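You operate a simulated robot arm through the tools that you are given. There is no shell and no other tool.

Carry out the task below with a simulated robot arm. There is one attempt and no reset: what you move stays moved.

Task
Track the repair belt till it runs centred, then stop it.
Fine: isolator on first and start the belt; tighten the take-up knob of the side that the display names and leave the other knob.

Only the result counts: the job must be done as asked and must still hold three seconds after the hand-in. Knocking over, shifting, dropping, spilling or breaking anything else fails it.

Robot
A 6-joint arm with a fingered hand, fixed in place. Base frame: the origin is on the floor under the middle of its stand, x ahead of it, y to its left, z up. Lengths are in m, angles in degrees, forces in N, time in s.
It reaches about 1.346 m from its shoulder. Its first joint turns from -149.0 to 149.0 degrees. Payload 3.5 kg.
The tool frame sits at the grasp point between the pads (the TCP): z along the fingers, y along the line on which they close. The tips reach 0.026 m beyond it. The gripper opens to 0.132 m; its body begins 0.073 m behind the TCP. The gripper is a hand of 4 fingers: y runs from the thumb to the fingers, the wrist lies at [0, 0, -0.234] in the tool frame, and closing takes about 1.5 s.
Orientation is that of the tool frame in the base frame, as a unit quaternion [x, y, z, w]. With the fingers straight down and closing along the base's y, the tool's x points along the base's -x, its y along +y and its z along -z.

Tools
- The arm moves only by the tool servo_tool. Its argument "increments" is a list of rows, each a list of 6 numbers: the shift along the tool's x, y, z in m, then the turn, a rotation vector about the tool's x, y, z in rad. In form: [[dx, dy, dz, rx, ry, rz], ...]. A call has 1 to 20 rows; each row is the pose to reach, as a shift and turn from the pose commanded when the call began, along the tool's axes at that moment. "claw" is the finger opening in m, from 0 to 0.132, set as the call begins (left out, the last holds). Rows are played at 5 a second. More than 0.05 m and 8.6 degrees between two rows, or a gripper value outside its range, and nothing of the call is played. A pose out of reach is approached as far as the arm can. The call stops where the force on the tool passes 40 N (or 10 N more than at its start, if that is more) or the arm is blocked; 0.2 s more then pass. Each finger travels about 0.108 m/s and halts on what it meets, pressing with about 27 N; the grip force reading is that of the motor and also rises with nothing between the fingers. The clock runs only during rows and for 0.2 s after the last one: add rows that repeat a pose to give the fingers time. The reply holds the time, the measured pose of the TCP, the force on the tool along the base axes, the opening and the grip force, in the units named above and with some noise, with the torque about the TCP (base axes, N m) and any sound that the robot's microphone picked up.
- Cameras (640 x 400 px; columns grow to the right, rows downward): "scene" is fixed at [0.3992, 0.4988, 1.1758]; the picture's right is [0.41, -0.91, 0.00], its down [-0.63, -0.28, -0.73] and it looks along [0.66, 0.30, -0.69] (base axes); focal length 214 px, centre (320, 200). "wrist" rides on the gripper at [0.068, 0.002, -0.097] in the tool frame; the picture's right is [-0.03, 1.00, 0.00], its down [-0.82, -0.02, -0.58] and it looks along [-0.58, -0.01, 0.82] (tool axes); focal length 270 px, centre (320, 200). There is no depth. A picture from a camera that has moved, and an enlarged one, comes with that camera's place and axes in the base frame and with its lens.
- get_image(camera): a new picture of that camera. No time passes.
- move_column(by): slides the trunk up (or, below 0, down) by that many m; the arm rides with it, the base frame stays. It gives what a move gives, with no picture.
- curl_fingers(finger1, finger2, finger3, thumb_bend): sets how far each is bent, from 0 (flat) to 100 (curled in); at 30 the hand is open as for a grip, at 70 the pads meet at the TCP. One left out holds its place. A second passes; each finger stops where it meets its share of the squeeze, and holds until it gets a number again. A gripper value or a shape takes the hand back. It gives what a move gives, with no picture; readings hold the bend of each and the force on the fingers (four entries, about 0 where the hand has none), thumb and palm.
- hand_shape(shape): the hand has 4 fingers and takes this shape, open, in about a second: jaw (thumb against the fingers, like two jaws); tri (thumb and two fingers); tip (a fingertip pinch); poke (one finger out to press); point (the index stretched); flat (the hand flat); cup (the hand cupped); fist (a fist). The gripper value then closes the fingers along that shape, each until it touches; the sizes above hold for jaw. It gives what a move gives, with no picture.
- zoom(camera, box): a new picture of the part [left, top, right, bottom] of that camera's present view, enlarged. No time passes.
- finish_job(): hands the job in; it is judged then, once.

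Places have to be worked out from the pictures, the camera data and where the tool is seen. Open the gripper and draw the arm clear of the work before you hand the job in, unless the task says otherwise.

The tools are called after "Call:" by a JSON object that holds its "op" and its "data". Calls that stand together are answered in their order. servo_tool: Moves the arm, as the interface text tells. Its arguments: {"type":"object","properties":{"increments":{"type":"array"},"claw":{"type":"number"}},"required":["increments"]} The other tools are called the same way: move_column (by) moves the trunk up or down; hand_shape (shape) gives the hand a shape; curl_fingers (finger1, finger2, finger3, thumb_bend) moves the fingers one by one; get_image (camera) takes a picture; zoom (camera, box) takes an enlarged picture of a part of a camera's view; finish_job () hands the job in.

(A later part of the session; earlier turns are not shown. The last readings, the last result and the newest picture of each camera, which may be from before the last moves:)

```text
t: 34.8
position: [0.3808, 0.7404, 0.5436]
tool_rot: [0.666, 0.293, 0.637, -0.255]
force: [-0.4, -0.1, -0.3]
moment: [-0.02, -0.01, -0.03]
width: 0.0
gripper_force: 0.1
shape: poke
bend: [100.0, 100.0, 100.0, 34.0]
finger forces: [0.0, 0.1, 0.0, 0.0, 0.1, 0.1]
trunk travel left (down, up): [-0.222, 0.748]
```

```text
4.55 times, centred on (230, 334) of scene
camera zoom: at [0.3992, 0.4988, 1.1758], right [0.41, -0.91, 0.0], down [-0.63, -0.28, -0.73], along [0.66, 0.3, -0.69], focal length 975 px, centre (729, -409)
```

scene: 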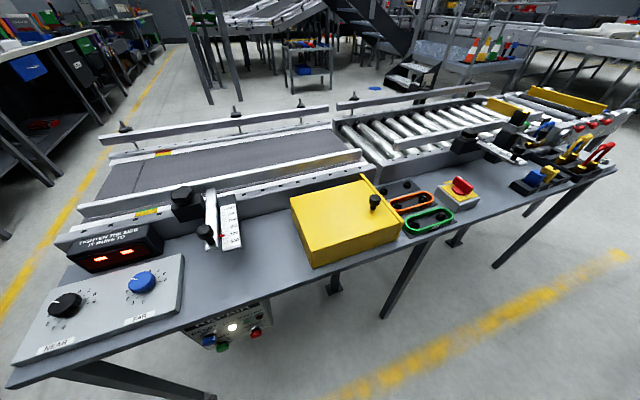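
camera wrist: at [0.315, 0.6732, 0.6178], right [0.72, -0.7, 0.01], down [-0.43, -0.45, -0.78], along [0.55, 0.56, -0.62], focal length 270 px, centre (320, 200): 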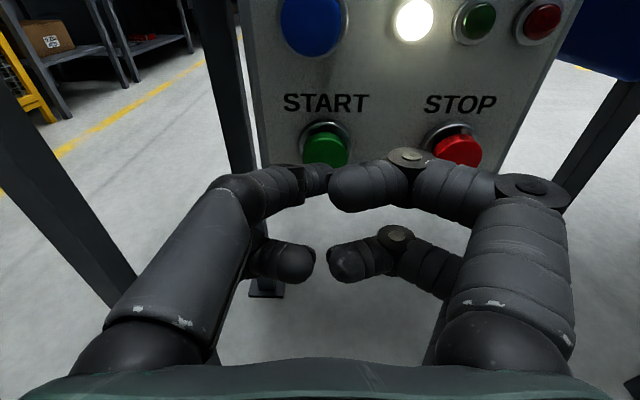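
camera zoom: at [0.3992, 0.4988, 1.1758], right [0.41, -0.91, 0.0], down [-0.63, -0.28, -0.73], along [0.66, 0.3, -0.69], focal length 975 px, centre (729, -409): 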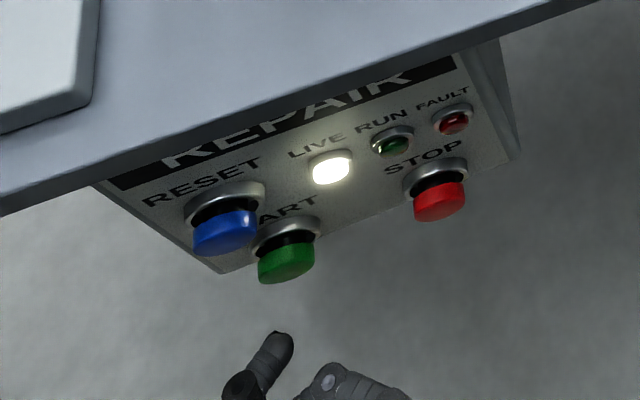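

START is dead ahead of the tip, about 33 mm away, and at the same height. I advance horizontally in small steps while watching force.

Call:
{"op": "servo_tool", "data": {"increments": [[0.0009, 0, 0.015, 0, 0, 0], [0.0015, 0, 0.025, 0, 0, 0], [0.0018, 0, 0.03, 0, 0, 0], [0.002, 0, 0.034, 0, 0, 0], [0.0022, 0, 0.037, 0, 0, 0], [0.0022, 0, 0.037, 0, 0, 0]]}}

Call:
{"op": "get_image", "data": {"camera": "wrist"}}

Call:
{"op": "zoom", "data": {"camera": "scene", "box": [160, 290, 300, 378]}}

```text
t: 36.2
position: [0.4063, 0.7675, 0.5426]
tool_rot: [0.666, 0.293, 0.636, -0.256]
force: [-3.1, -1.8, -0.9]
moment: [-0.03, 0.03, 0.02]
width: 0.0001
gripper_force: 0.0
shape: poke
bend: [100.0, 100.0, 100.0, 34.0]
finger forces: [0.0, 0.0, 0.1, 0.1, 3.3, 0.1]
trunk travel left (down, up): [-0.222, 0.748]
heard: click
```

```text
taken
camera wrist: at [0.3414, 0.7008, 0.6175], right [0.72, -0.7, 0.01], down [-0.43, -0.45, -0.78], along [0.55, 0.55, -0.63], focal length 270 px, centre (320, 200)
```

wrist: 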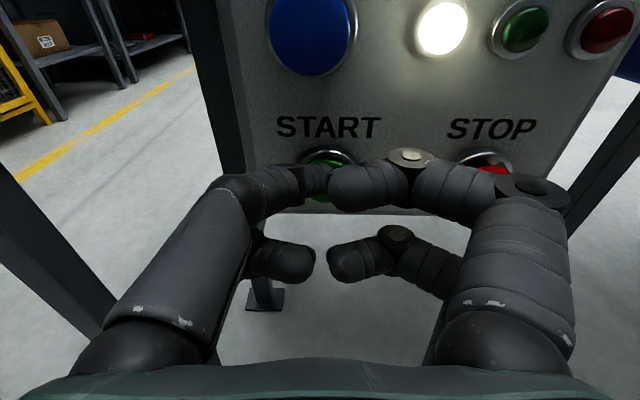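

```text
4.55 times, centred on (230, 334) of scene
camera zoom: at [0.3992, 0.4988, 1.1758], right [0.41, -0.91, 0.0], down [-0.63, -0.28, -0.73], along [0.66, 0.3, -0.69], focal length 975 px, centre (729, -409)
```

zoom: 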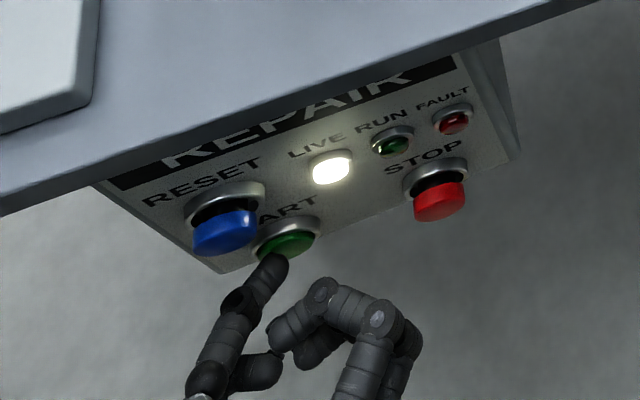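

A click was heard and the button is depressed, but RUN isn't lit in the picture. I hold briefly, then look again at the lamps and display.

Call:
{"op": "servo_tool", "data": {"increments": [[0, 0, 0, 0, 0, 0], [0, 0, 0, 0, 0, 0]]}}

Call:
{"op": "zoom", "data": {"camera": "scene", "box": [160, 290, 300, 378]}}

Call:
{"op": "get_image", "data": {"camera": "scene"}}

```text
t: 36.8
position: [0.406, 0.7673, 0.5436]
tool_rot: [0.666, 0.294, 0.636, -0.256]
force: [-2.8, -2.3, -0.6]
moment: [0.0, -0.02, 0.03]
width: 0.0
gripper_force: 0.0
shape: poke
bend: [100.0, 100.0, 100.0, 34.0]
finger forces: [0.0, 0.0, 0.0, 0.0, 3.2, 0.0]
trunk travel left (down, up): [-0.222, 0.748]
```

```text
4.55 times, centred on (230, 334) of scene
camera zoom: at [0.3992, 0.4988, 1.1758], right [0.41, -0.91, 0.0], down [-0.63, -0.28, -0.73], along [0.66, 0.3, -0.69], focal length 975 px, centre (729, -409)
```

zoom: 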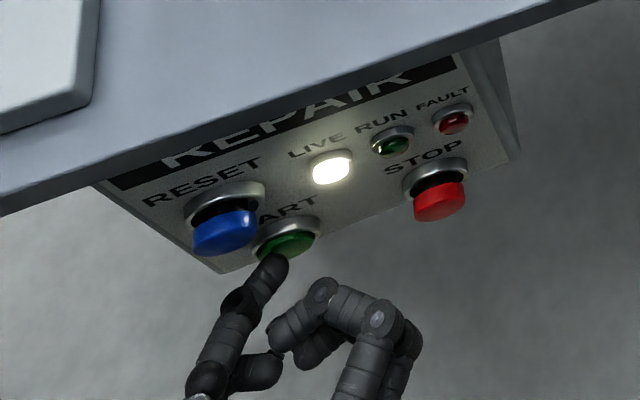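

```text
taken
```

scene: 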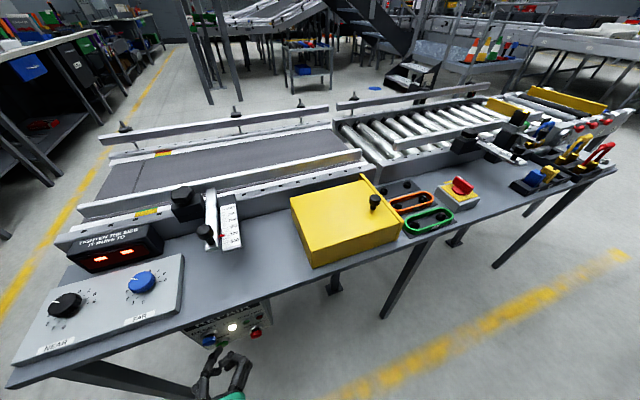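

RUN is still dark and the display is still dashes. The button may not be at full travel, so I push a few more millimetres.

Call:
{"op": "servo_tool", "data": {"increments": [[0.0001, 0, 0.002, 0, 0, 0], [0.0002, 0, 0.004, 0, 0, 0], [0.0002, 0, 0.004, 0, 0, 0], [0.0002, 0, 0.004, 0, 0, 0]]}}

Call:
{"op": "zoom", "data": {"camera": "scene", "box": [160, 290, 300, 378]}}

Call:
{"op": "get_image", "data": {"camera": "wrist"}}

```text
t: 37.8
position: [0.4091, 0.7697, 0.5428]
tool_rot: [0.666, 0.293, 0.636, -0.256]
force: [-10.3, -8.9, -1.5]
moment: [-0.04, 0.03, 0.0]
width: 0.0
gripper_force: 0.2
shape: poke
bend: [100.0, 100.0, 100.0, 34.0]
finger forces: [0.1, 0.0, 0.0, 0.0, 13.2, 0.0]
trunk travel left (down, up): [-0.222, 0.748]
```

```text
4.55 times, centred on (230, 334) of scene
camera zoom: at [0.3992, 0.4988, 1.1758], right [0.41, -0.91, 0.0], down [-0.63, -0.28, -0.73], along [0.66, 0.3, -0.69], focal length 975 px, centre (729, -409)
```

zoom: 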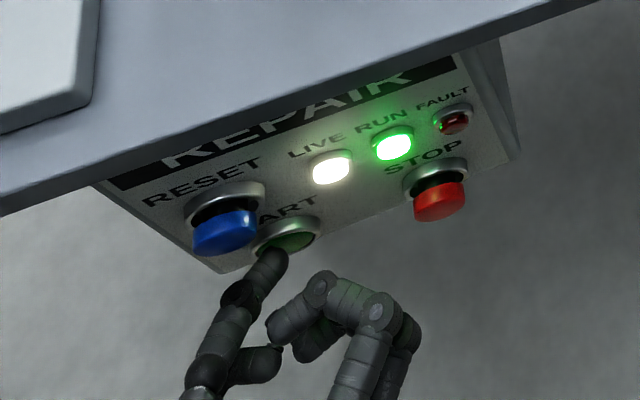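

```text
taken
camera wrist: at [0.3435, 0.7032, 0.6177], right [0.72, -0.7, 0.01], down [-0.43, -0.45, -0.78], along [0.55, 0.56, -0.63], focal length 270 px, centre (320, 200)
```

wrist: 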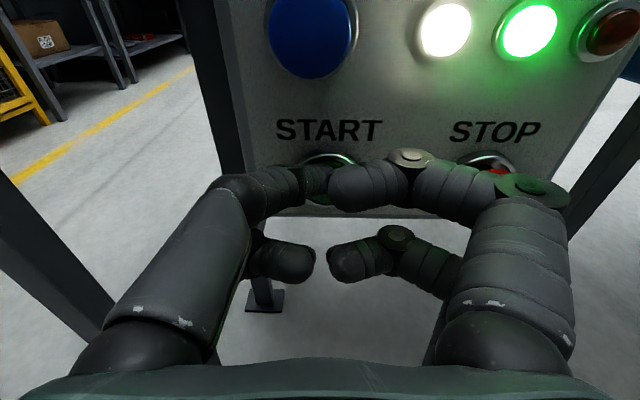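

RUN is lit, so the belt is running. I withdraw the finger straight back and check the display.

Call:
{"op": "servo_tool", "data": {"increments": [[-0.0015, 0, -0.025, 0, 0, 0], [-0.0036, 0, -0.06, 0, 0, 0], [-0.0066, 0, -0.11, 0, 0, 0], [-0.0066, 0, -0.11, 0, 0, 0]]}}

Call:
{"op": "zoom", "data": {"camera": "scene", "box": [0, 200, 260, 362]}}

Call:
{"op": "get_image", "data": {"camera": "scene"}}

Call:
{"op": "get_image", "data": {"camera": "wrist"}}

```text
t: 38.8
position: [0.3305, 0.6908, 0.5418]
tool_rot: [0.666, 0.294, 0.636, -0.255]
force: [-0.1, -0.3, -0.1]
moment: [-0.02, -0.05, 0.02]
width: 0.0001
gripper_force: 0.0
shape: poke
bend: [100.0, 100.0, 100.0, 34.0]
finger forces: [0.0, 0.0, 0.0, 0.1, 0.0, 0.0]
trunk travel left (down, up): [-0.222, 0.748]
```

```text
2.46 times, centred on (130, 281) of scene
camera zoom: at [0.3992, 0.4988, 1.1758], right [0.41, -0.91, 0.0], down [-0.63, -0.28, -0.73], along [0.66, 0.3, -0.69], focal length 528 px, centre (788, 1)
```

zoom: 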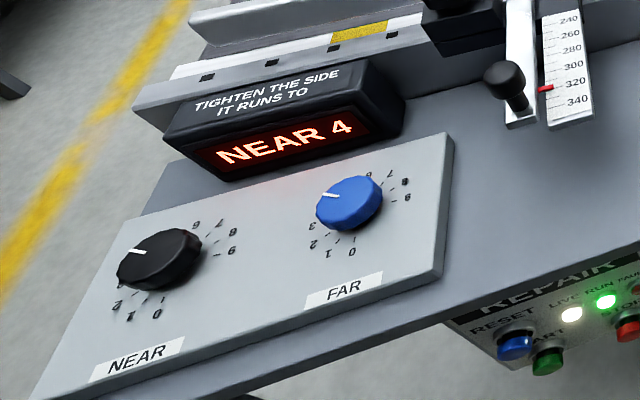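

```text
taken
```

scene: 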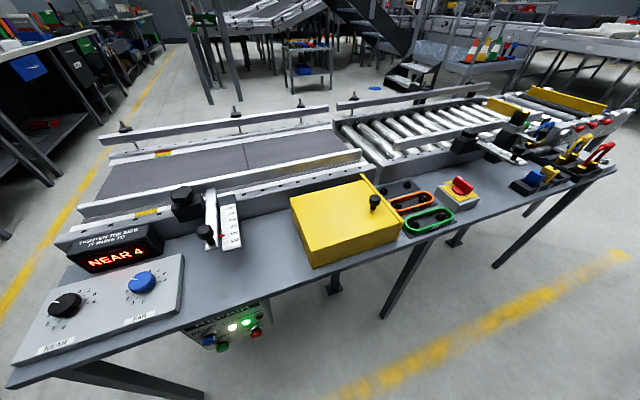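

```text
taken
camera wrist: at [0.265, 0.6252, 0.6174], right [0.72, -0.7, 0.01], down [-0.43, -0.45, -0.78], along [0.55, 0.55, -0.63], focal length 270 px, centre (320, 200)
```

wrist: 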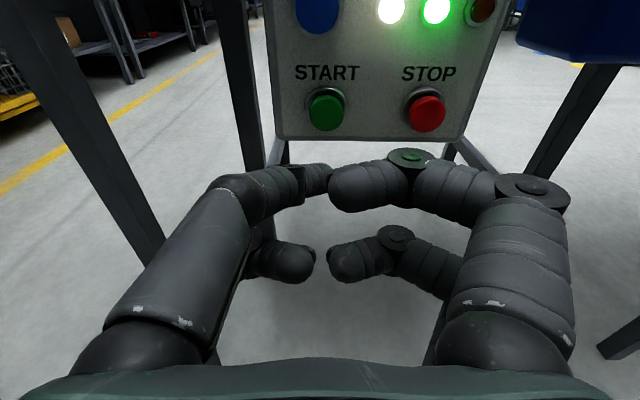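

The display reads "NEAR 4", so the NEAR (black) knob must be tightened and FAR left alone. The NEAR knob triangulates to n≈0.936, b≈−0.445, top z≈0.776. I raise the hand above the bench, then tilt it back to pointing down.

Call:
{"op": "move_column", "data": {"by": 0.63}}

Call:
{"op": "servo_tool", "data": {"increments": [[-0.0321, 0, -0.0022, 0, -0.1374, 0], [-0.0635, 0, -0.0088, 0, -0.2748, 0], [-0.0937, 0, -0.0196, 0, -0.4122, 0], [-0.1222, 0, -0.0344, 0, -0.5496, 0], [-0.1484, 0, -0.0531, 0, -0.687, 0], [-0.1718, 0, -0.0751, 0, -0.8244, 0], [-0.192, 0, -0.1002, 0, -0.9618, 0], [-0.2085, 0, -0.1277, 0, -1.0992, 0], [-0.2211, 0, -0.1572, 0, -1.2366, 0], [-0.2295, 0, -0.1882, 0, -1.374, 0], [-0.2336, 0, -0.22, 0, -1.511, 0], [-0.2336, 0, -0.22, 0, -1.511, 0]]}}

Call:
{"op": "zoom", "data": {"camera": "scene", "box": [0, 200, 260, 362]}}

Call:
{"op": "get_image", "data": {"camera": "wrist"}}

```text
refused: 0.63 is not a number from -0.4 to 0.4
```

```text
t: 41.4
position: [0.1744, 0.517, 0.3239]
tool_rot: [0.921, 0.389, 0.006, 0.015]
force: [0.2, -0.5, -0.1]
moment: [-0.04, 0.02, -0.04]
width: 0.0
gripper_force: 0.0
shape: poke
bend: [100.0, 100.0, 100.0, 34.0]
finger forces: [0.0, 0.0, 0.0, 0.1, 0.0, 0.0]
trunk travel left (down, up): [-0.222, 0.748]
```

```text
2.46 times, centred on (130, 281) of scene
camera zoom: at [0.3992, 0.4988, 1.1758], right [0.41, -0.91, 0.0], down [-0.63, -0.28, -0.73], along [0.66, 0.3, -0.69], focal length 528 px, centre (788, 1)
```

zoom: 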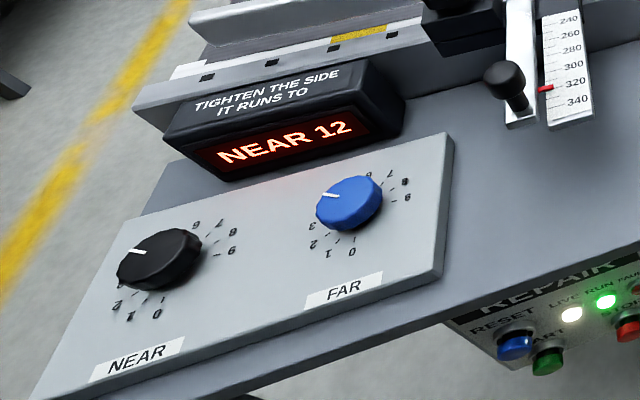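

```text
taken
camera wrist: at [0.2214, 0.5664, 0.4206], right [0.7, -0.71, 0.03], down [-0.6, -0.56, 0.58], along [-0.39, -0.42, -0.82], focal length 270 px, centre (320, 200)
```

wrist: 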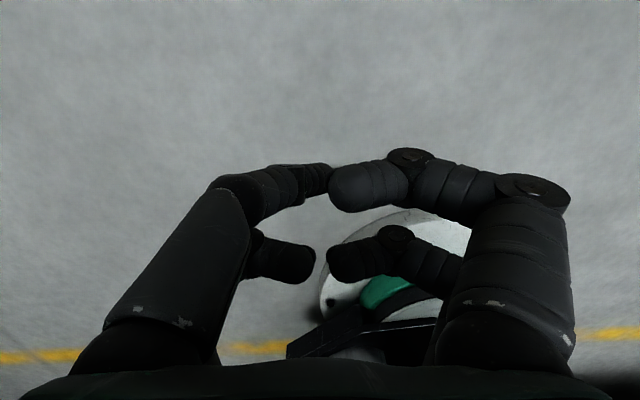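

The trunk move was refused because its limit is 0.4 m per call, so the hand tilted down at low height in free space, which is harmless. The display has drifted to NEAR 12, so I raise the trunk now in two steps.

Call:
{"op": "move_column", "data": {"by": 0.4}}

Call:
{"op": "zoom", "data": {"camera": "scene", "box": [0, 200, 260, 362]}}

Call:
{"op": "get_image", "data": {"camera": "wrist"}}

```text
t: 45.2
position: [0.1743, 0.517, 0.7229]
tool_rot: [0.921, 0.39, 0.006, 0.015]
force: [0.8, 0.7, -0.3]
moment: [-0.01, -0.02, 0.01]
width: 0.0
gripper_force: 0.0
shape: poke
bend: [100.0, 100.0, 100.0, 34.0]
finger forces: [0.0, 0.0, 0.0, 0.0, 0.0, 0.0]
trunk travel left (down, up): [-0.622, 0.348]
```

```text
2.46 times, centred on (130, 281) of scene
camera zoom: at [0.3992, 0.4988, 1.1758], right [0.41, -0.91, 0.0], down [-0.63, -0.28, -0.73], along [0.66, 0.3, -0.69], focal length 528 px, centre (788, 1)
```

zoom: 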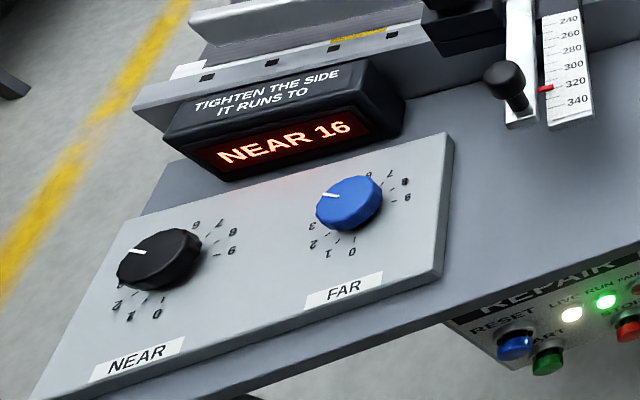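

```text
taken
camera wrist: at [0.2216, 0.5666, 0.8207], right [0.7, -0.72, 0.03], down [-0.6, -0.56, 0.58], along [-0.39, -0.42, -0.82], focal length 270 px, centre (320, 200)
```

wrist: 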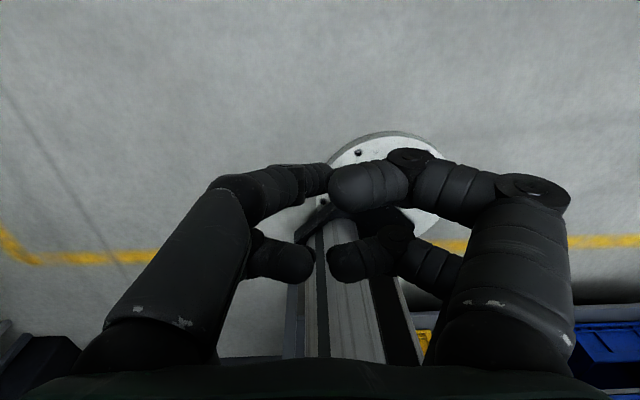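

The reading is settling (16, heading for about 18), so there is no runaway. I raise the trunk further, return the hand to jaw shape and level the small tilt.

Call:
{"op": "move_column", "data": {"by": 0.16}}

Call:
{"op": "hand_shape", "data": {"shape": "jaw"}}

Call:
{"op": "servo_tool", "data": {"increments": [[0, -0.0075, 0, 0.032, 0, 0], [0, -0.0075, 0, 0.032, 0, 0]], "claw": 0.09}}

Call:
{"op": "zoom", "data": {"camera": "scene", "box": [0, 200, 260, 362]}}

```text
t: 47.1
position: [0.1744, 0.5178, 0.8839]
tool_rot: [0.921, 0.389, 0.006, 0.016]
force: [0.6, -1.1, -0.1]
moment: [-0.03, -0.02, 0.0]
width: 0.0
gripper_force: 0.0
shape: poke
bend: [100.0, 100.0, 100.0, 34.0]
finger forces: [0.1, 0.1, 0.1, 0.0, 0.0, 0.1]
trunk travel left (down, up): [-0.782, 0.188]
```

```text
t: 48.0
position: [0.1749, 0.5167, 0.8822]
tool_rot: [0.921, 0.389, 0.006, 0.015]
force: [-0.1, 0.3, 0.2]
moment: [-0.01, -0.03, -0.04]
width: 0.1318
gripper_force: 0.0
shape: jaw
bend: [30.0, 30.0, 30.0, 30.0]
finger forces: [0.0, 0.1, 0.0, 0.0, 0.0, 0.0]
trunk travel left (down, up): [-0.782, 0.188]
```

```text
t: 48.6
position: [0.1685, 0.5229, 0.8835]
tool_rot: [0.921, 0.389, 0.001, 0.001]
force: [-0.3, -0.1, 0.4]
moment: [0.01, 0.0, 0.01]
width: 0.0902
gripper_force: 0.0
shape: jaw
bend: [68.0, 68.0, 68.0, 60.0]
finger forces: [0.0, 0.0, 0.1, 0.1, 0.0, 0.1]
trunk travel left (down, up): [-0.782, 0.188]
```

```text
2.46 times, centred on (130, 281) of scene
camera zoom: at [0.3992, 0.4988, 1.1758], right [0.41, -0.91, 0.0], down [-0.63, -0.28, -0.73], along [0.66, 0.3, -0.69], focal length 528 px, centre (788, 1)
```

zoom: 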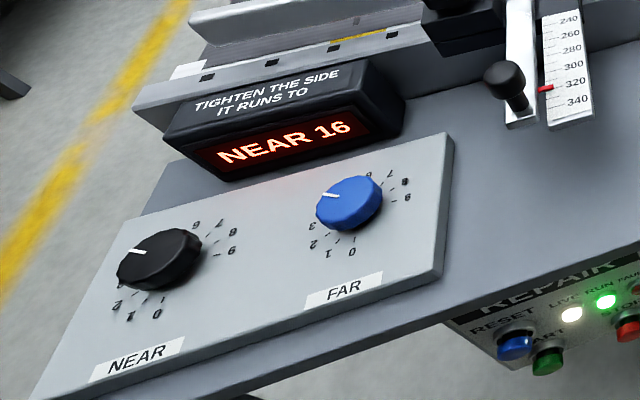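

The display has settled at NEAR 16. I move over to the NEAR knob at a safe height while turning the hand 134° counter-clockwise, which leaves room for clockwise tightening.

Call:
{"op": "servo_tool", "data": {"increments": [[0.0281, -0.0118, 0, 0, 0, -0.1464], [0.0562, -0.0235, 0, 0, 0, -0.2928], [0.0843, -0.0353, 0, 0, 0, -0.4392], [0.1124, -0.047, 0, 0, 0, -0.5856], [0.1404, -0.0588, 0, 0, 0, -0.732], [0.1685, -0.0705, 0, 0, 0, -0.8784], [0.1966, -0.0823, 0, 0, 0, -1.0248], [0.2247, -0.094, 0, 0, 0, -1.1712], [0.2528, -0.1058, 0, 0, 0, -1.3176], [0.2809, -0.1175, 0, 0, 0, -1.464], [0.309, -0.1293, 0, 0, 0, -1.6104], [0.3371, -0.141, 0, 0, 0, -1.7568], [0.3651, -0.1528, 0, 0, 0, -1.9032], [0.3932, -0.1645, 0, 0, 0, -2.0496], [0.4213, -0.1763, 0, 0, 0, -2.196], [0.4494, -0.188, 0, 0, 0, -2.342], [0.4494, -0.188, 0, 0, 0, -2.342]]}}

Call:
{"op": "get_image", "data": {"camera": "wrist"}}

Call:
{"op": "get_image", "data": {"camera": "scene"}}

```text
t: 52.2
position: [0.3479, 0.9778, 0.8831]
tool_rot: [-0.001, 1.0, 0.0, 0.001]
force: [0.5, 0.1, -0.4]
moment: [0.0, -0.02, -0.01]
width: 0.0904
gripper_force: 0.0
shape: jaw
bend: [68.0, 68.0, 68.0, 60.0]
finger forces: [0.0, 0.1, 0.0, 0.0, 0.0, 0.0]
trunk travel left (down, up): [-0.782, 0.188]
```

```text
taken
camera wrist: at [0.2796, 0.9781, 0.9803], right [0.02, 1.0, 0.0], down [0.82, -0.02, 0.58], along [0.58, -0.01, -0.82], focal length 270 px, centre (320, 200)
```

wrist: 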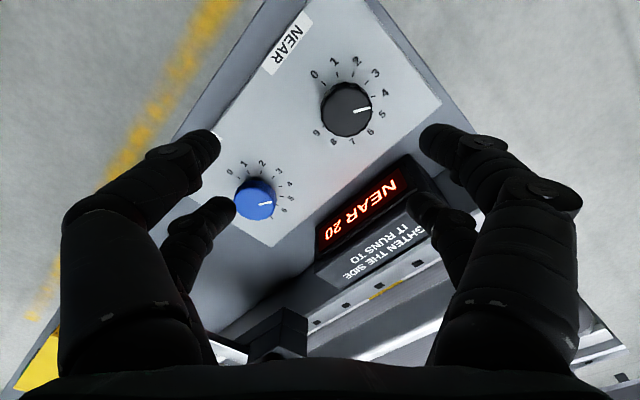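

```text
taken
```

scene: 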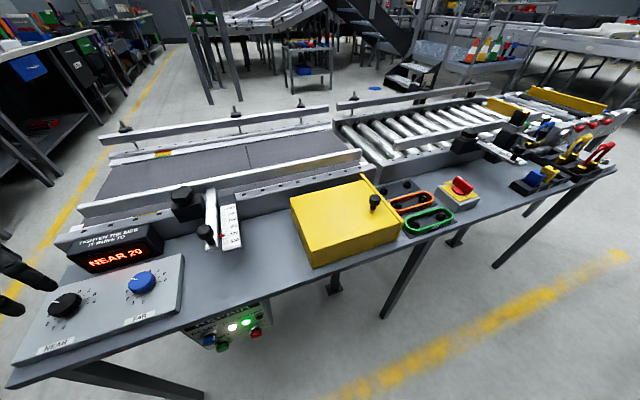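

The wrist view puts the NEAR knob at about (0.345, 0.999) with a radius of about 20 mm, pointer near 4½, and the scale increasing clockwise. The display housing sits close behind it, so I zoom in to check clearances before gripping.

Call:
{"op": "zoom", "data": {"camera": "wrist", "box": [220, 0, 460, 150]}}

Call:
{"op": "zoom", "data": {"camera": "wrist", "box": [220, 120, 460, 270]}}

Call:
{"op": "zoom", "data": {"camera": "scene", "box": [0, 215, 200, 340]}}

```text
2.67 times, centred on (340, 75) of wrist
camera zoom: at [0.2796, 0.9781, 0.9803], right [0.02, 1.0, 0.0], down [0.82, -0.02, 0.58], along [0.58, -0.01, -0.82], focal length 721 px, centre (267, 533)
```

zoom: 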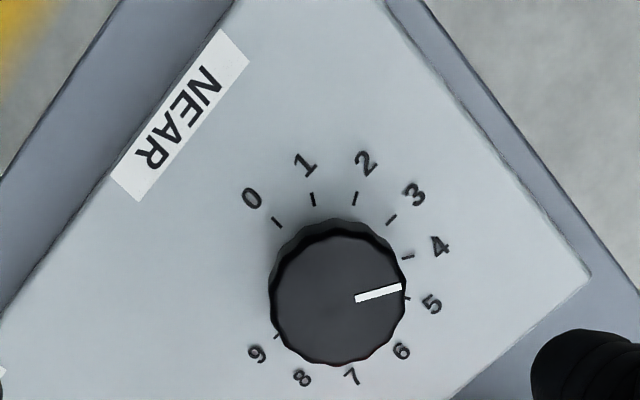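

```text
2.67 times, centred on (340, 195) of wrist
camera zoom: at [0.2796, 0.9781, 0.9803], right [0.02, 1.0, 0.0], down [0.82, -0.02, 0.58], along [0.58, -0.01, -0.82], focal length 721 px, centre (267, 213)
```

zoom: 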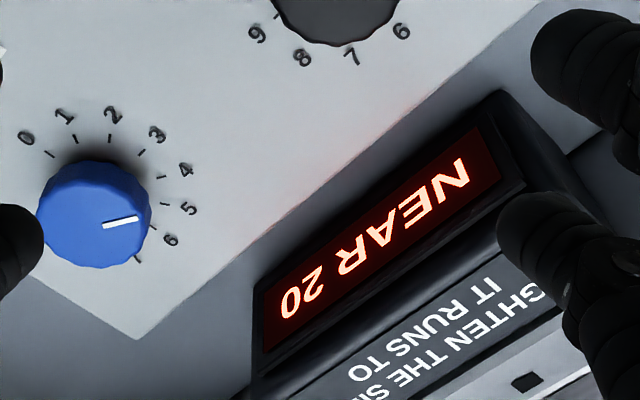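

```text
3.20 times, centred on (100, 278) of scene
camera zoom: at [0.3992, 0.4988, 1.1758], right [0.41, -0.91, 0.0], down [-0.63, -0.28, -0.73], along [0.66, 0.3, -0.69], focal length 686 px, centre (1024, -48)
```

zoom: 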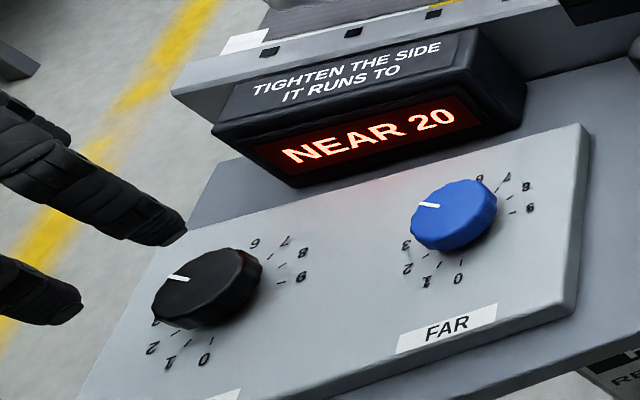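

The geometry checks out: the knob top is at z≈0.763 and centred at (0.346, 0.998). The display face is at n≈1.037, leaving enough room for the fingers. I centre the hand over the knob and lower most of the way.

Call:
{"op": "servo_tool", "data": {"increments": [[0.002, 0.0205, 0, 0, 0, 0], [0.002, 0.0205, 0, 0, 0, 0]]}}

Call:
{"op": "move_column", "data": {"by": -0.07}}

Call:
{"op": "get_image", "data": {"camera": "wrist"}}

Call:
{"op": "zoom", "data": {"camera": "scene", "box": [0, 215, 200, 340]}}

```text
t: 52.8
position: [0.3451, 0.996, 0.8831]
tool_rot: [0.0, 1.0, 0.0, 0.001]
force: [0.6, 0.1, -0.1]
moment: [0.02, -0.02, 0.03]
width: 0.0905
gripper_force: 0.1
shape: jaw
bend: [68.0, 68.0, 68.0, 60.0]
finger forces: [0.0, 0.0, 0.0, 0.1, 0.0, 0.0]
trunk travel left (down, up): [-0.782, 0.188]
```

```text
t: 53.9
position: [0.3454, 0.9958, 0.8132]
tool_rot: [-0.001, 1.0, 0.0, 0.001]
force: [0.1, 0.3, -0.2]
moment: [0.02, -0.03, 0.0]
width: 0.0904
gripper_force: 0.0
shape: jaw
bend: [68.0, 68.0, 68.0, 60.0]
finger forces: [0.1, 0.0, 0.0, 0.1, 0.0, 0.0]
trunk travel left (down, up): [-0.712, 0.258]
```

```text
taken
camera wrist: at [0.2773, 0.9969, 0.9105], right [0.03, 1.0, 0.0], down [0.82, -0.02, 0.58], along [0.58, -0.02, -0.82], focal length 270 px, centre (320, 200)
```

wrist: 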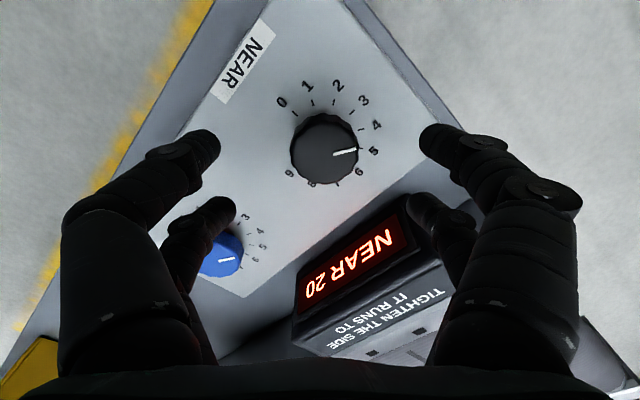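

```text
3.20 times, centred on (100, 278) of scene
camera zoom: at [0.3992, 0.4988, 1.1758], right [0.41, -0.91, 0.0], down [-0.63, -0.28, -0.73], along [0.66, 0.3, -0.69], focal length 686 px, centre (1024, -48)
```

zoom: 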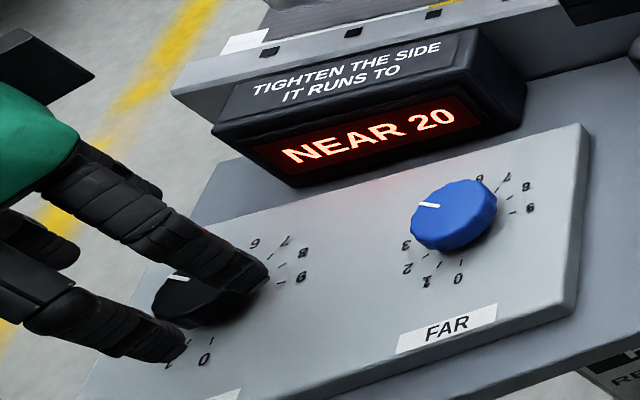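

The knob is centred to within 3 mm and there is clearance to both FAR and the display. I make the small correction and lower the remaining 38 mm.

Call:
{"op": "servo_tool", "data": {"increments": [[0.001, 0.003, 0, 0, 0, 0], [0.001, 0.003, 0, 0, 0, 0]]}}

Call:
{"op": "move_column", "data": {"by": -0.038}}

Call:
{"op": "get_image", "data": {"camera": "wrist"}}

Call:
{"op": "zoom", "data": {"camera": "scene", "box": [0, 215, 200, 340]}}

```text
t: 54.5
position: [0.3441, 0.9992, 0.8117]
tool_rot: [0.001, 1.0, 0.0, 0.001]
force: [-0.3, 0.1, 0.9]
moment: [-0.01, 0.01, 0.01]
width: 0.0905
gripper_force: 0.1
shape: jaw
bend: [68.0, 68.0, 68.0, 60.0]
finger forces: [0.0, 0.0, 0.0, 0.0, 0.0, 0.1]
trunk travel left (down, up): [-0.712, 0.258]
```

```text
t: 55.3
position: [0.3451, 0.9988, 0.7763]
tool_rot: [-0.001, 1.0, 0.0, 0.001]
force: [0.7, 0.5, 0.6]
moment: [-0.01, 0.0, -0.01]
width: 0.0904
gripper_force: 0.0
shape: jaw
bend: [68.0, 68.0, 68.0, 60.0]
finger forces: [0.0, 0.1, 0.0, 0.0, 0.0, 0.0]
trunk travel left (down, up): [-0.674, 0.296]
```

```text
taken
camera wrist: at [0.2761, 1.0, 0.8725], right [0.03, 1.0, 0.0], down [0.82, -0.02, 0.58], along [0.58, -0.02, -0.82], focal length 270 px, centre (320, 200)
```

wrist: 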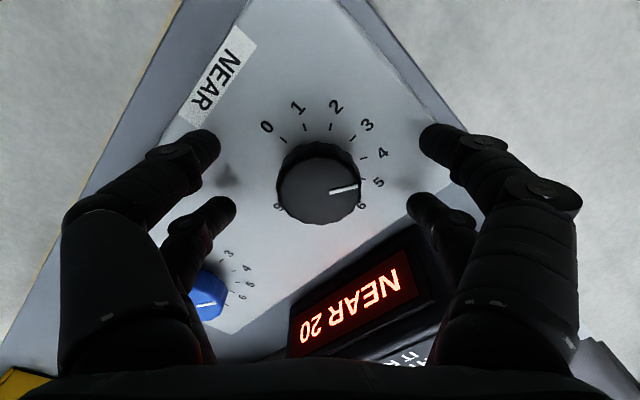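

```text
3.20 times, centred on (100, 278) of scene
camera zoom: at [0.3992, 0.4988, 1.1758], right [0.41, -0.91, 0.0], down [-0.63, -0.28, -0.73], along [0.66, 0.3, -0.69], focal length 686 px, centre (1024, -48)
```

zoom: 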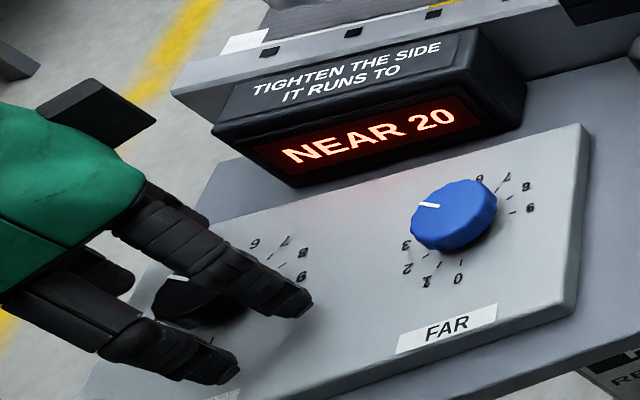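

The knob is centred between the tips with about 13 mm of overlap. I lower 4 mm more and close the jaws on it.

Call:
{"op": "move_column", "data": {"by": -0.004}}

Call:
{"op": "servo_tool", "data": {"increments": [[0, 0, 0, 0, 0, 0], [0, 0, 0, 0, 0, 0], [0, 0, 0, 0, 0, 0], [0, 0, 0, 0, 0, 0], [0, 0, 0, 0, 0, 0], [0, 0, 0, 0, 0, 0]], "claw": 0.0}}

Call:
{"op": "get_image", "data": {"camera": "wrist"}}

Call:
{"op": "zoom", "data": {"camera": "scene", "box": [0, 215, 200, 340]}}

```text
t: 55.8
position: [0.3434, 0.9997, 0.7715]
tool_rot: [0.001, 1.0, 0.0, 0.001]
force: [0.2, -0.1, -0.1]
moment: [0.01, -0.01, 0.03]
width: 0.0904
gripper_force: 0.1
shape: jaw
bend: [68.0, 68.0, 68.0, 60.0]
finger forces: [0.0, 0.0, 0.1, 0.0, 0.1, 0.0]
trunk travel left (down, up): [-0.67, 0.3]
```

```text
t: 57.2
position: [0.3457, 0.9994, 0.7702]
tool_rot: [0.0, 1.0, 0.0, 0.001]
force: [-1.1, 5.4, -4.9]
moment: [0.1, -0.11, 0.02]
width: 0.0117
gripper_force: 27.2
shape: jaw
bend: [72.0, 73.0, 73.0, 71.0]
finger forces: [24.3, 29.1, 28.7, 0.0, 21.3, 0.0]
trunk travel left (down, up): [-0.67, 0.3]
```

```text
taken
camera wrist: at [0.276, 1.001, 0.8677], right [0.03, 1.0, 0.0], down [0.82, -0.02, 0.58], along [0.58, -0.02, -0.82], focal length 270 px, centre (320, 200)
```

wrist: 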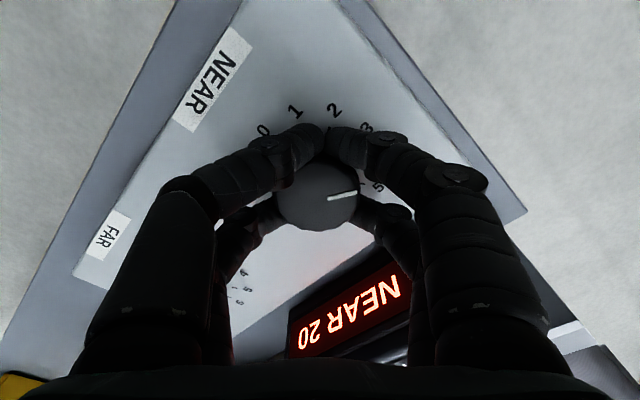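

```text
3.20 times, centred on (100, 278) of scene
camera zoom: at [0.3992, 0.4988, 1.1758], right [0.41, -0.91, 0.0], down [-0.63, -0.28, -0.73], along [0.66, 0.3, -0.69], focal length 686 px, centre (1024, -48)
```

zoom: 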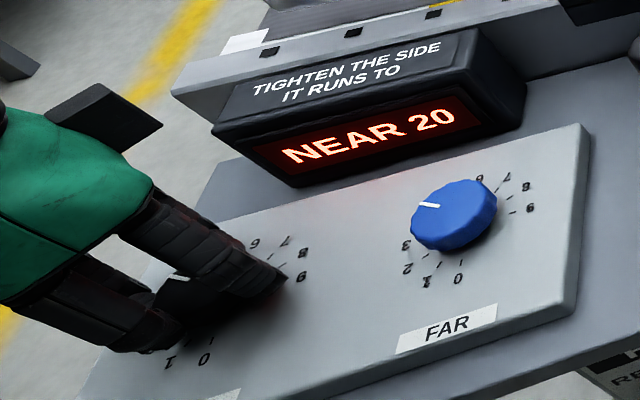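

All four digits press on the knob. I turn clockwise by about 15° to test that the knob follows and see how the display responds.

Call:
{"op": "servo_tool", "data": {"increments": [[0, 0, 0, 0, 0, 0.08], [0, 0, 0, 0, 0, 0.16], [0, 0, 0, 0, 0, 0.26], [0, 0, 0, 0, 0, 0.26]]}}

Call:
{"op": "get_image", "data": {"camera": "wrist"}}

Call:
{"op": "zoom", "data": {"camera": "scene", "box": [0, 215, 200, 340]}}

```text
t: 58.2
position: [0.3452, 0.9997, 0.7711]
tool_rot: [0.13, 0.991, 0.0, 0.001]
force: [1.0, 11.8, -1.0]
moment: [0.18, -0.16, 0.07]
width: 0.0115
gripper_force: 27.2
shape: jaw
bend: [72.0, 73.0, 73.0, 71.0]
finger forces: [27.2, 31.7, 28.6, 0.0, 21.1, 0.1]
trunk travel left (down, up): [-0.67, 0.3]
```

```text
taken
camera wrist: at [0.2791, 1.019, 0.8676], right [0.28, 0.96, 0.0], down [0.78, -0.23, 0.58], along [0.56, -0.16, -0.82], focal length 270 px, centre (320, 200)
```

wrist: 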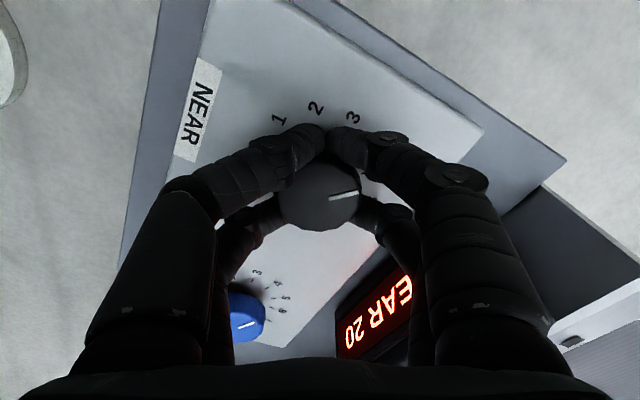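

```text
3.20 times, centred on (100, 278) of scene
camera zoom: at [0.3992, 0.4988, 1.1758], right [0.41, -0.91, 0.0], down [-0.63, -0.28, -0.73], along [0.66, 0.3, -0.69], focal length 686 px, centre (1024, -48)
```

zoom: 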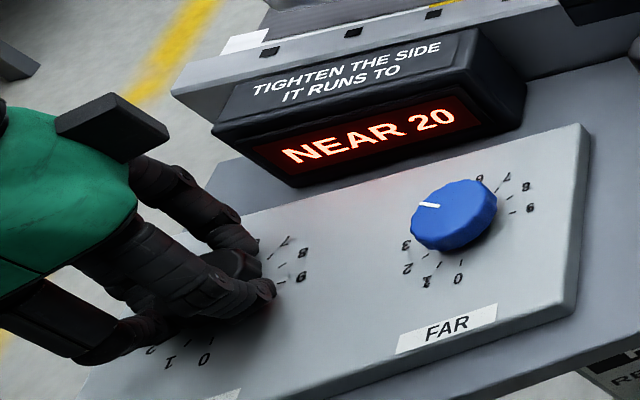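

The pointer keeps its place relative to the fingers, so the knob turns with the hand. I wait a few seconds to see the display's response.

Call:
{"op": "servo_tool", "data": {"increments": [[0, 0, 0, 0, 0, 0], [0, 0, 0, 0, 0, 0], [0, 0, 0, 0, 0, 0], [0, 0, 0, 0, 0, 0], [0, 0, 0, 0, 0, 0], [0, 0, 0, 0, 0, 0], [0, 0, 0, 0, 0, 0], [0, 0, 0, 0, 0, 0], [0, 0, 0, 0, 0, 0], [0, 0, 0, 0, 0, 0], [0, 0, 0, 0, 0, 0], [0, 0, 0, 0, 0, 0], [0, 0, 0, 0, 0, 0], [0, 0, 0, 0, 0, 0], [0, 0, 0, 0, 0, 0], [0, 0, 0, 0, 0, 0], [0, 0, 0, 0, 0, 0], [0, 0, 0, 0, 0, 0], [0, 0, 0, 0, 0, 0], [0, 0, 0, 0, 0, 0]]}}

Call:
{"op": "zoom", "data": {"camera": "scene", "box": [0, 215, 200, 340]}}

```text
t: 62.4
position: [0.3446, 1.0004, 0.7704]
tool_rot: [0.13, 0.991, 0.0, 0.001]
force: [3.3, 13.2, 0.0]
moment: [0.26, -0.19, 0.05]
width: 0.0112
gripper_force: 27.3
shape: jaw
bend: [72.0, 73.0, 73.0, 71.0]
finger forces: [28.2, 33.0, 29.1, 0.0, 20.4, 0.1]
trunk travel left (down, up): [-0.67, 0.3]
```

```text
3.20 times, centred on (100, 278) of scene
camera zoom: at [0.3992, 0.4988, 1.1758], right [0.41, -0.91, 0.0], down [-0.63, -0.28, -0.73], along [0.66, 0.3, -0.69], focal length 686 px, centre (1024, -48)
```

zoom: 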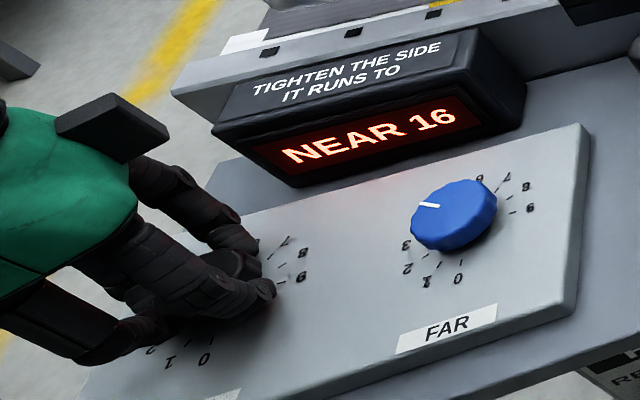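

Tightening works: the display dropped from 20 to 16. I turn another ~29° clockwise and wait again.

Call:
{"op": "servo_tool", "data": {"increments": [[0, 0, 0, 0, 0, 0.1], [0, 0, 0, 0, 0, 0.2], [0, 0, 0, 0, 0, 0.3], [0, 0, 0, 0, 0, 0.4], [0, 0, 0, 0, 0, 0.5], [0, 0, 0, 0, 0, 0.5], [0, 0, 0, 0, 0, 0.5], [0, 0, 0, 0, 0, 0.5], [0, 0, 0, 0, 0, 0.5], [0, 0, 0, 0, 0, 0.5], [0, 0, 0, 0, 0, 0.5], [0, 0, 0, 0, 0, 0.5], [0, 0, 0, 0, 0, 0.5], [0, 0, 0, 0, 0, 0.5], [0, 0, 0, 0, 0, 0.5], [0, 0, 0, 0, 0, 0.5], [0, 0, 0, 0, 0, 0.5], [0, 0, 0, 0, 0, 0.5], [0, 0, 0, 0, 0, 0.5], [0, 0, 0, 0, 0, 0.5]]}}

Call:
{"op": "get_image", "data": {"camera": "wrist"}}

Call:
{"op": "zoom", "data": {"camera": "scene", "box": [0, 215, 200, 340]}}

```text
t: 66.6
position: [0.3449, 1.0004, 0.7706]
tool_rot: [0.371, 0.929, 0.002, 0.001]
force: [13.3, 16.9, 3.7]
moment: [0.27, -0.43, 0.09]
width: 0.0107
gripper_force: 27.1
shape: jaw
bend: [71.0, 73.0, 73.0, 71.0]
finger forces: [32.5, 34.4, 29.7, 0.0, 19.2, 0.0]
trunk travel left (down, up): [-0.67, 0.3]
```

```text
taken
camera wrist: at [0.2967, 1.048, 0.8677], right [0.71, 0.71, 0.0], down [0.58, -0.58, 0.58], along [0.41, -0.41, -0.82], focal length 270 px, centre (320, 200)
```

wrist: 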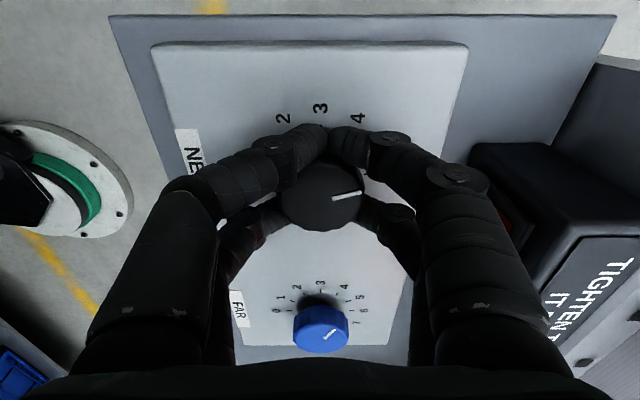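

```text
3.20 times, centred on (100, 278) of scene
camera zoom: at [0.3992, 0.4988, 1.1758], right [0.41, -0.91, 0.0], down [-0.63, -0.28, -0.73], along [0.66, 0.3, -0.69], focal length 686 px, centre (1024, -48)
```

zoom: 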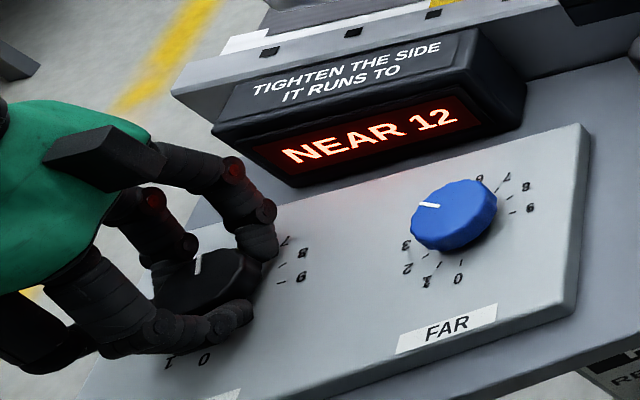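

The reading is 12 and still moving; a sideways load of about 21 N toward the bench has built up from slight off-axis grip. I relieve it by 1.5 mm and wait for the reading to settle.

Call:
{"op": "servo_tool", "data": {"increments": [[0, 0.0008, 0, 0, 0, 0], [0, 0.0015, 0, 0, 0, 0], [0, 0.0015, 0, 0, 0, 0], [0, 0.0015, 0, 0, 0, 0], [0, 0.0015, 0, 0, 0, 0], [0, 0.0015, 0, 0, 0, 0], [0, 0.0015, 0, 0, 0, 0], [0, 0.0015, 0, 0, 0, 0], [0, 0.0015, 0, 0, 0, 0], [0, 0.0015, 0, 0, 0, 0], [0, 0.0015, 0, 0, 0, 0], [0, 0.0015, 0, 0, 0, 0], [0, 0.0015, 0, 0, 0, 0], [0, 0.0015, 0, 0, 0, 0], [0, 0.0015, 0, 0, 0, 0], [0, 0.0015, 0, 0, 0, 0], [0, 0.0015, 0, 0, 0, 0], [0, 0.0015, 0, 0, 0, 0], [0, 0.0015, 0, 0, 0, 0], [0, 0.0015, 0, 0, 0, 0]]}}

Call:
{"op": "zoom", "data": {"camera": "scene", "box": [0, 215, 200, 340]}}

```text
t: 70.8
position: [0.3452, 1.0008, 0.7699]
tool_rot: [0.371, 0.928, -0.001, 0.001]
force: [6.8, 9.7, -0.5]
moment: [0.13, -0.33, 0.05]
width: 0.0109
gripper_force: 26.9
shape: jaw
bend: [71.0, 73.0, 73.0, 71.0]
finger forces: [29.8, 31.7, 31.7, 0.0, 20.6, 0.0]
trunk travel left (down, up): [-0.67, 0.3]
```

```text
3.20 times, centred on (100, 278) of scene
camera zoom: at [0.3992, 0.4988, 1.1758], right [0.41, -0.91, 0.0], down [-0.63, -0.28, -0.73], along [0.66, 0.3, -0.69], focal length 686 px, centre (1024, -48)
```

zoom: 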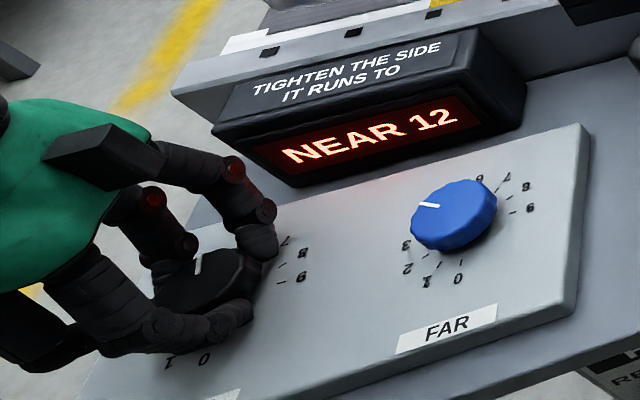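

It has settled at 12 after about 45°, so roughly 60–70° more is needed. I turn another 40° clockwise, feeding in a few millimetres of shift to keep the sideways load low, then wait.

Call:
{"op": "servo_tool", "data": {"increments": [[-0.0003, 0.0006, 0, 0, 0, 0.1], [-0.0006, 0.0011, 0, 0, 0, 0.2], [-0.0009, 0.0017, 0, 0, 0, 0.3], [-0.0012, 0.0022, 0, 0, 0, 0.4], [-0.0015, 0.0027, 0, 0, 0, 0.5], [-0.0018, 0.0033, 0, 0, 0, 0.6], [-0.002, 0.0038, 0, 0, 0, 0.7], [-0.002, 0.0038, 0, 0, 0, 0.7], [-0.002, 0.0038, 0, 0, 0, 0.7], [-0.002, 0.0038, 0, 0, 0, 0.7], [-0.002, 0.0038, 0, 0, 0, 0.7], [-0.002, 0.0038, 0, 0, 0, 0.7], [-0.002, 0.0038, 0, 0, 0, 0.7], [-0.002, 0.0038, 0, 0, 0, 0.7], [-0.002, 0.0038, 0, 0, 0, 0.7], [-0.002, 0.0038, 0, 0, 0, 0.7], [-0.002, 0.0038, 0, 0, 0, 0.7], [-0.002, 0.0038, 0, 0, 0, 0.7], [-0.002, 0.0038, 0, 0, 0, 0.7], [-0.002, 0.0038, 0, 0, 0, 0.7]]}}

Call:
{"op": "get_image", "data": {"camera": "wrist"}}

Call:
{"op": "zoom", "data": {"camera": "scene", "box": [0, 215, 200, 340]}}

```text
t: 75.0
position: [0.3497, 1.0024, 0.7703]
tool_rot: [0.667, 0.745, 0.0, 0.002]
force: [-3.5, 3.9, -3.5]
moment: [-0.07, 0.02, -0.02]
width: 0.0105
gripper_force: 26.9
shape: jaw
bend: [71.0, 73.0, 73.0, 71.0]
finger forces: [26.8, 28.4, 32.0, 0.1, 22.6, 0.0]
trunk travel left (down, up): [-0.67, 0.3]
```

```text
taken
camera wrist: at [0.3437, 1.0696, 0.8679], right [1.0, 0.08, 0.0], down [0.07, -0.81, 0.58], along [0.05, -0.58, -0.82], focal length 270 px, centre (320, 200)
```

wrist: 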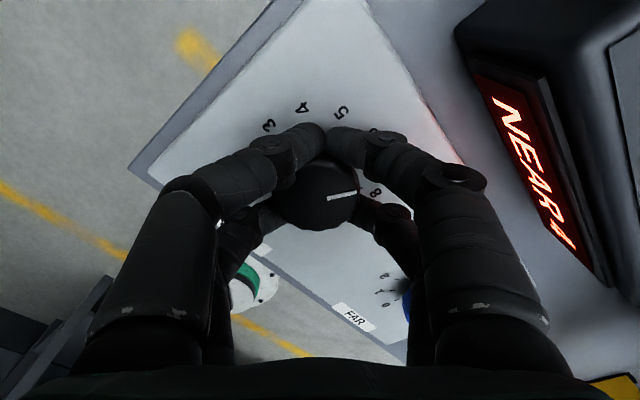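

```text
3.20 times, centred on (100, 278) of scene
camera zoom: at [0.3992, 0.4988, 1.1758], right [0.41, -0.91, 0.0], down [-0.63, -0.28, -0.73], along [0.66, 0.3, -0.69], focal length 686 px, centre (1024, -48)
```

zoom: 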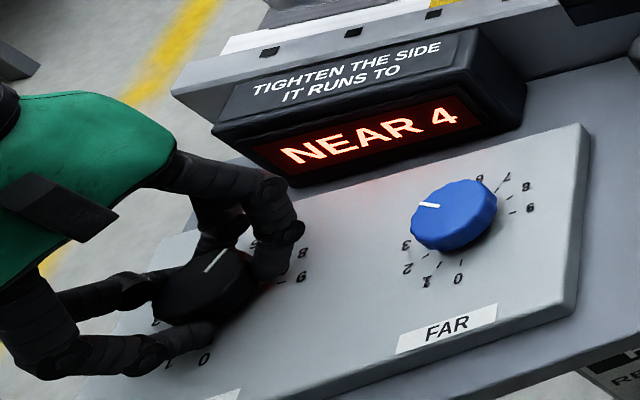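

The reading is down to NEAR 4 with low forces. I wait for it to settle before the next adjustment.

Call:
{"op": "servo_tool", "data": {"increments": [[0, 0, 0, 0, 0, 0], [0, 0, 0, 0, 0, 0], [0, 0, 0, 0, 0, 0], [0, 0, 0, 0, 0, 0], [0, 0, 0, 0, 0, 0], [0, 0, 0, 0, 0, 0], [0, 0, 0, 0, 0, 0], [0, 0, 0, 0, 0, 0], [0, 0, 0, 0, 0, 0], [0, 0, 0, 0, 0, 0], [0, 0, 0, 0, 0, 0], [0, 0, 0, 0, 0, 0], [0, 0, 0, 0, 0, 0], [0, 0, 0, 0, 0, 0], [0, 0, 0, 0, 0, 0], [0, 0, 0, 0, 0, 0], [0, 0, 0, 0, 0, 0], [0, 0, 0, 0, 0, 0], [0, 0, 0, 0, 0, 0], [0, 0, 0, 0, 0, 0]]}}

Call:
{"op": "zoom", "data": {"camera": "scene", "box": [0, 215, 200, 340]}}

Call:
{"op": "zoom", "data": {"camera": "wrist", "box": [220, 90, 420, 240]}}

```text
t: 79.2
position: [0.3497, 1.0034, 0.7703]
tool_rot: [0.668, 0.745, 0.0, 0.001]
force: [-3.4, 3.1, -3.4]
moment: [-0.12, 0.05, 0.0]
width: 0.0105
gripper_force: 27.0
shape: jaw
bend: [71.0, 73.0, 73.0, 71.0]
finger forces: [26.5, 28.6, 32.4, 0.1, 22.3, 0.1]
trunk travel left (down, up): [-0.67, 0.3]
```

```text
3.20 times, centred on (100, 278) of scene
camera zoom: at [0.3992, 0.4988, 1.1758], right [0.41, -0.91, 0.0], down [-0.63, -0.28, -0.73], along [0.66, 0.3, -0.69], focal length 686 px, centre (1024, -48)
```

zoom: 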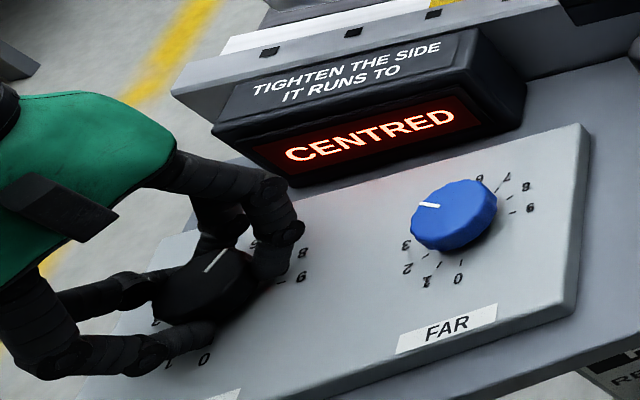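

```text
2.67 times, centred on (320, 165) of wrist
camera zoom: at [0.3437, 1.0696, 0.868], right [1.0, 0.08, 0.0], down [0.07, -0.81, 0.58], along [0.05, -0.58, -0.82], focal length 721 px, centre (320, 293)
```

zoom: 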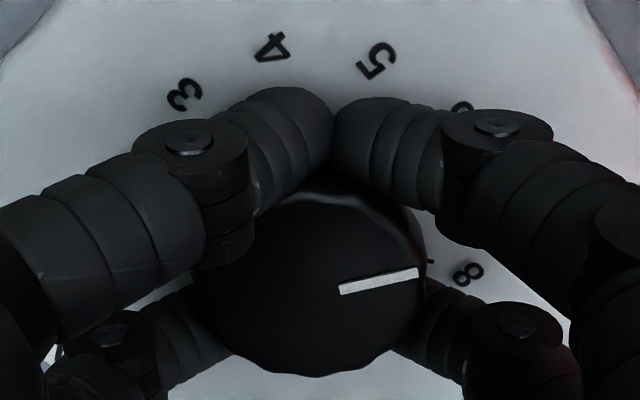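

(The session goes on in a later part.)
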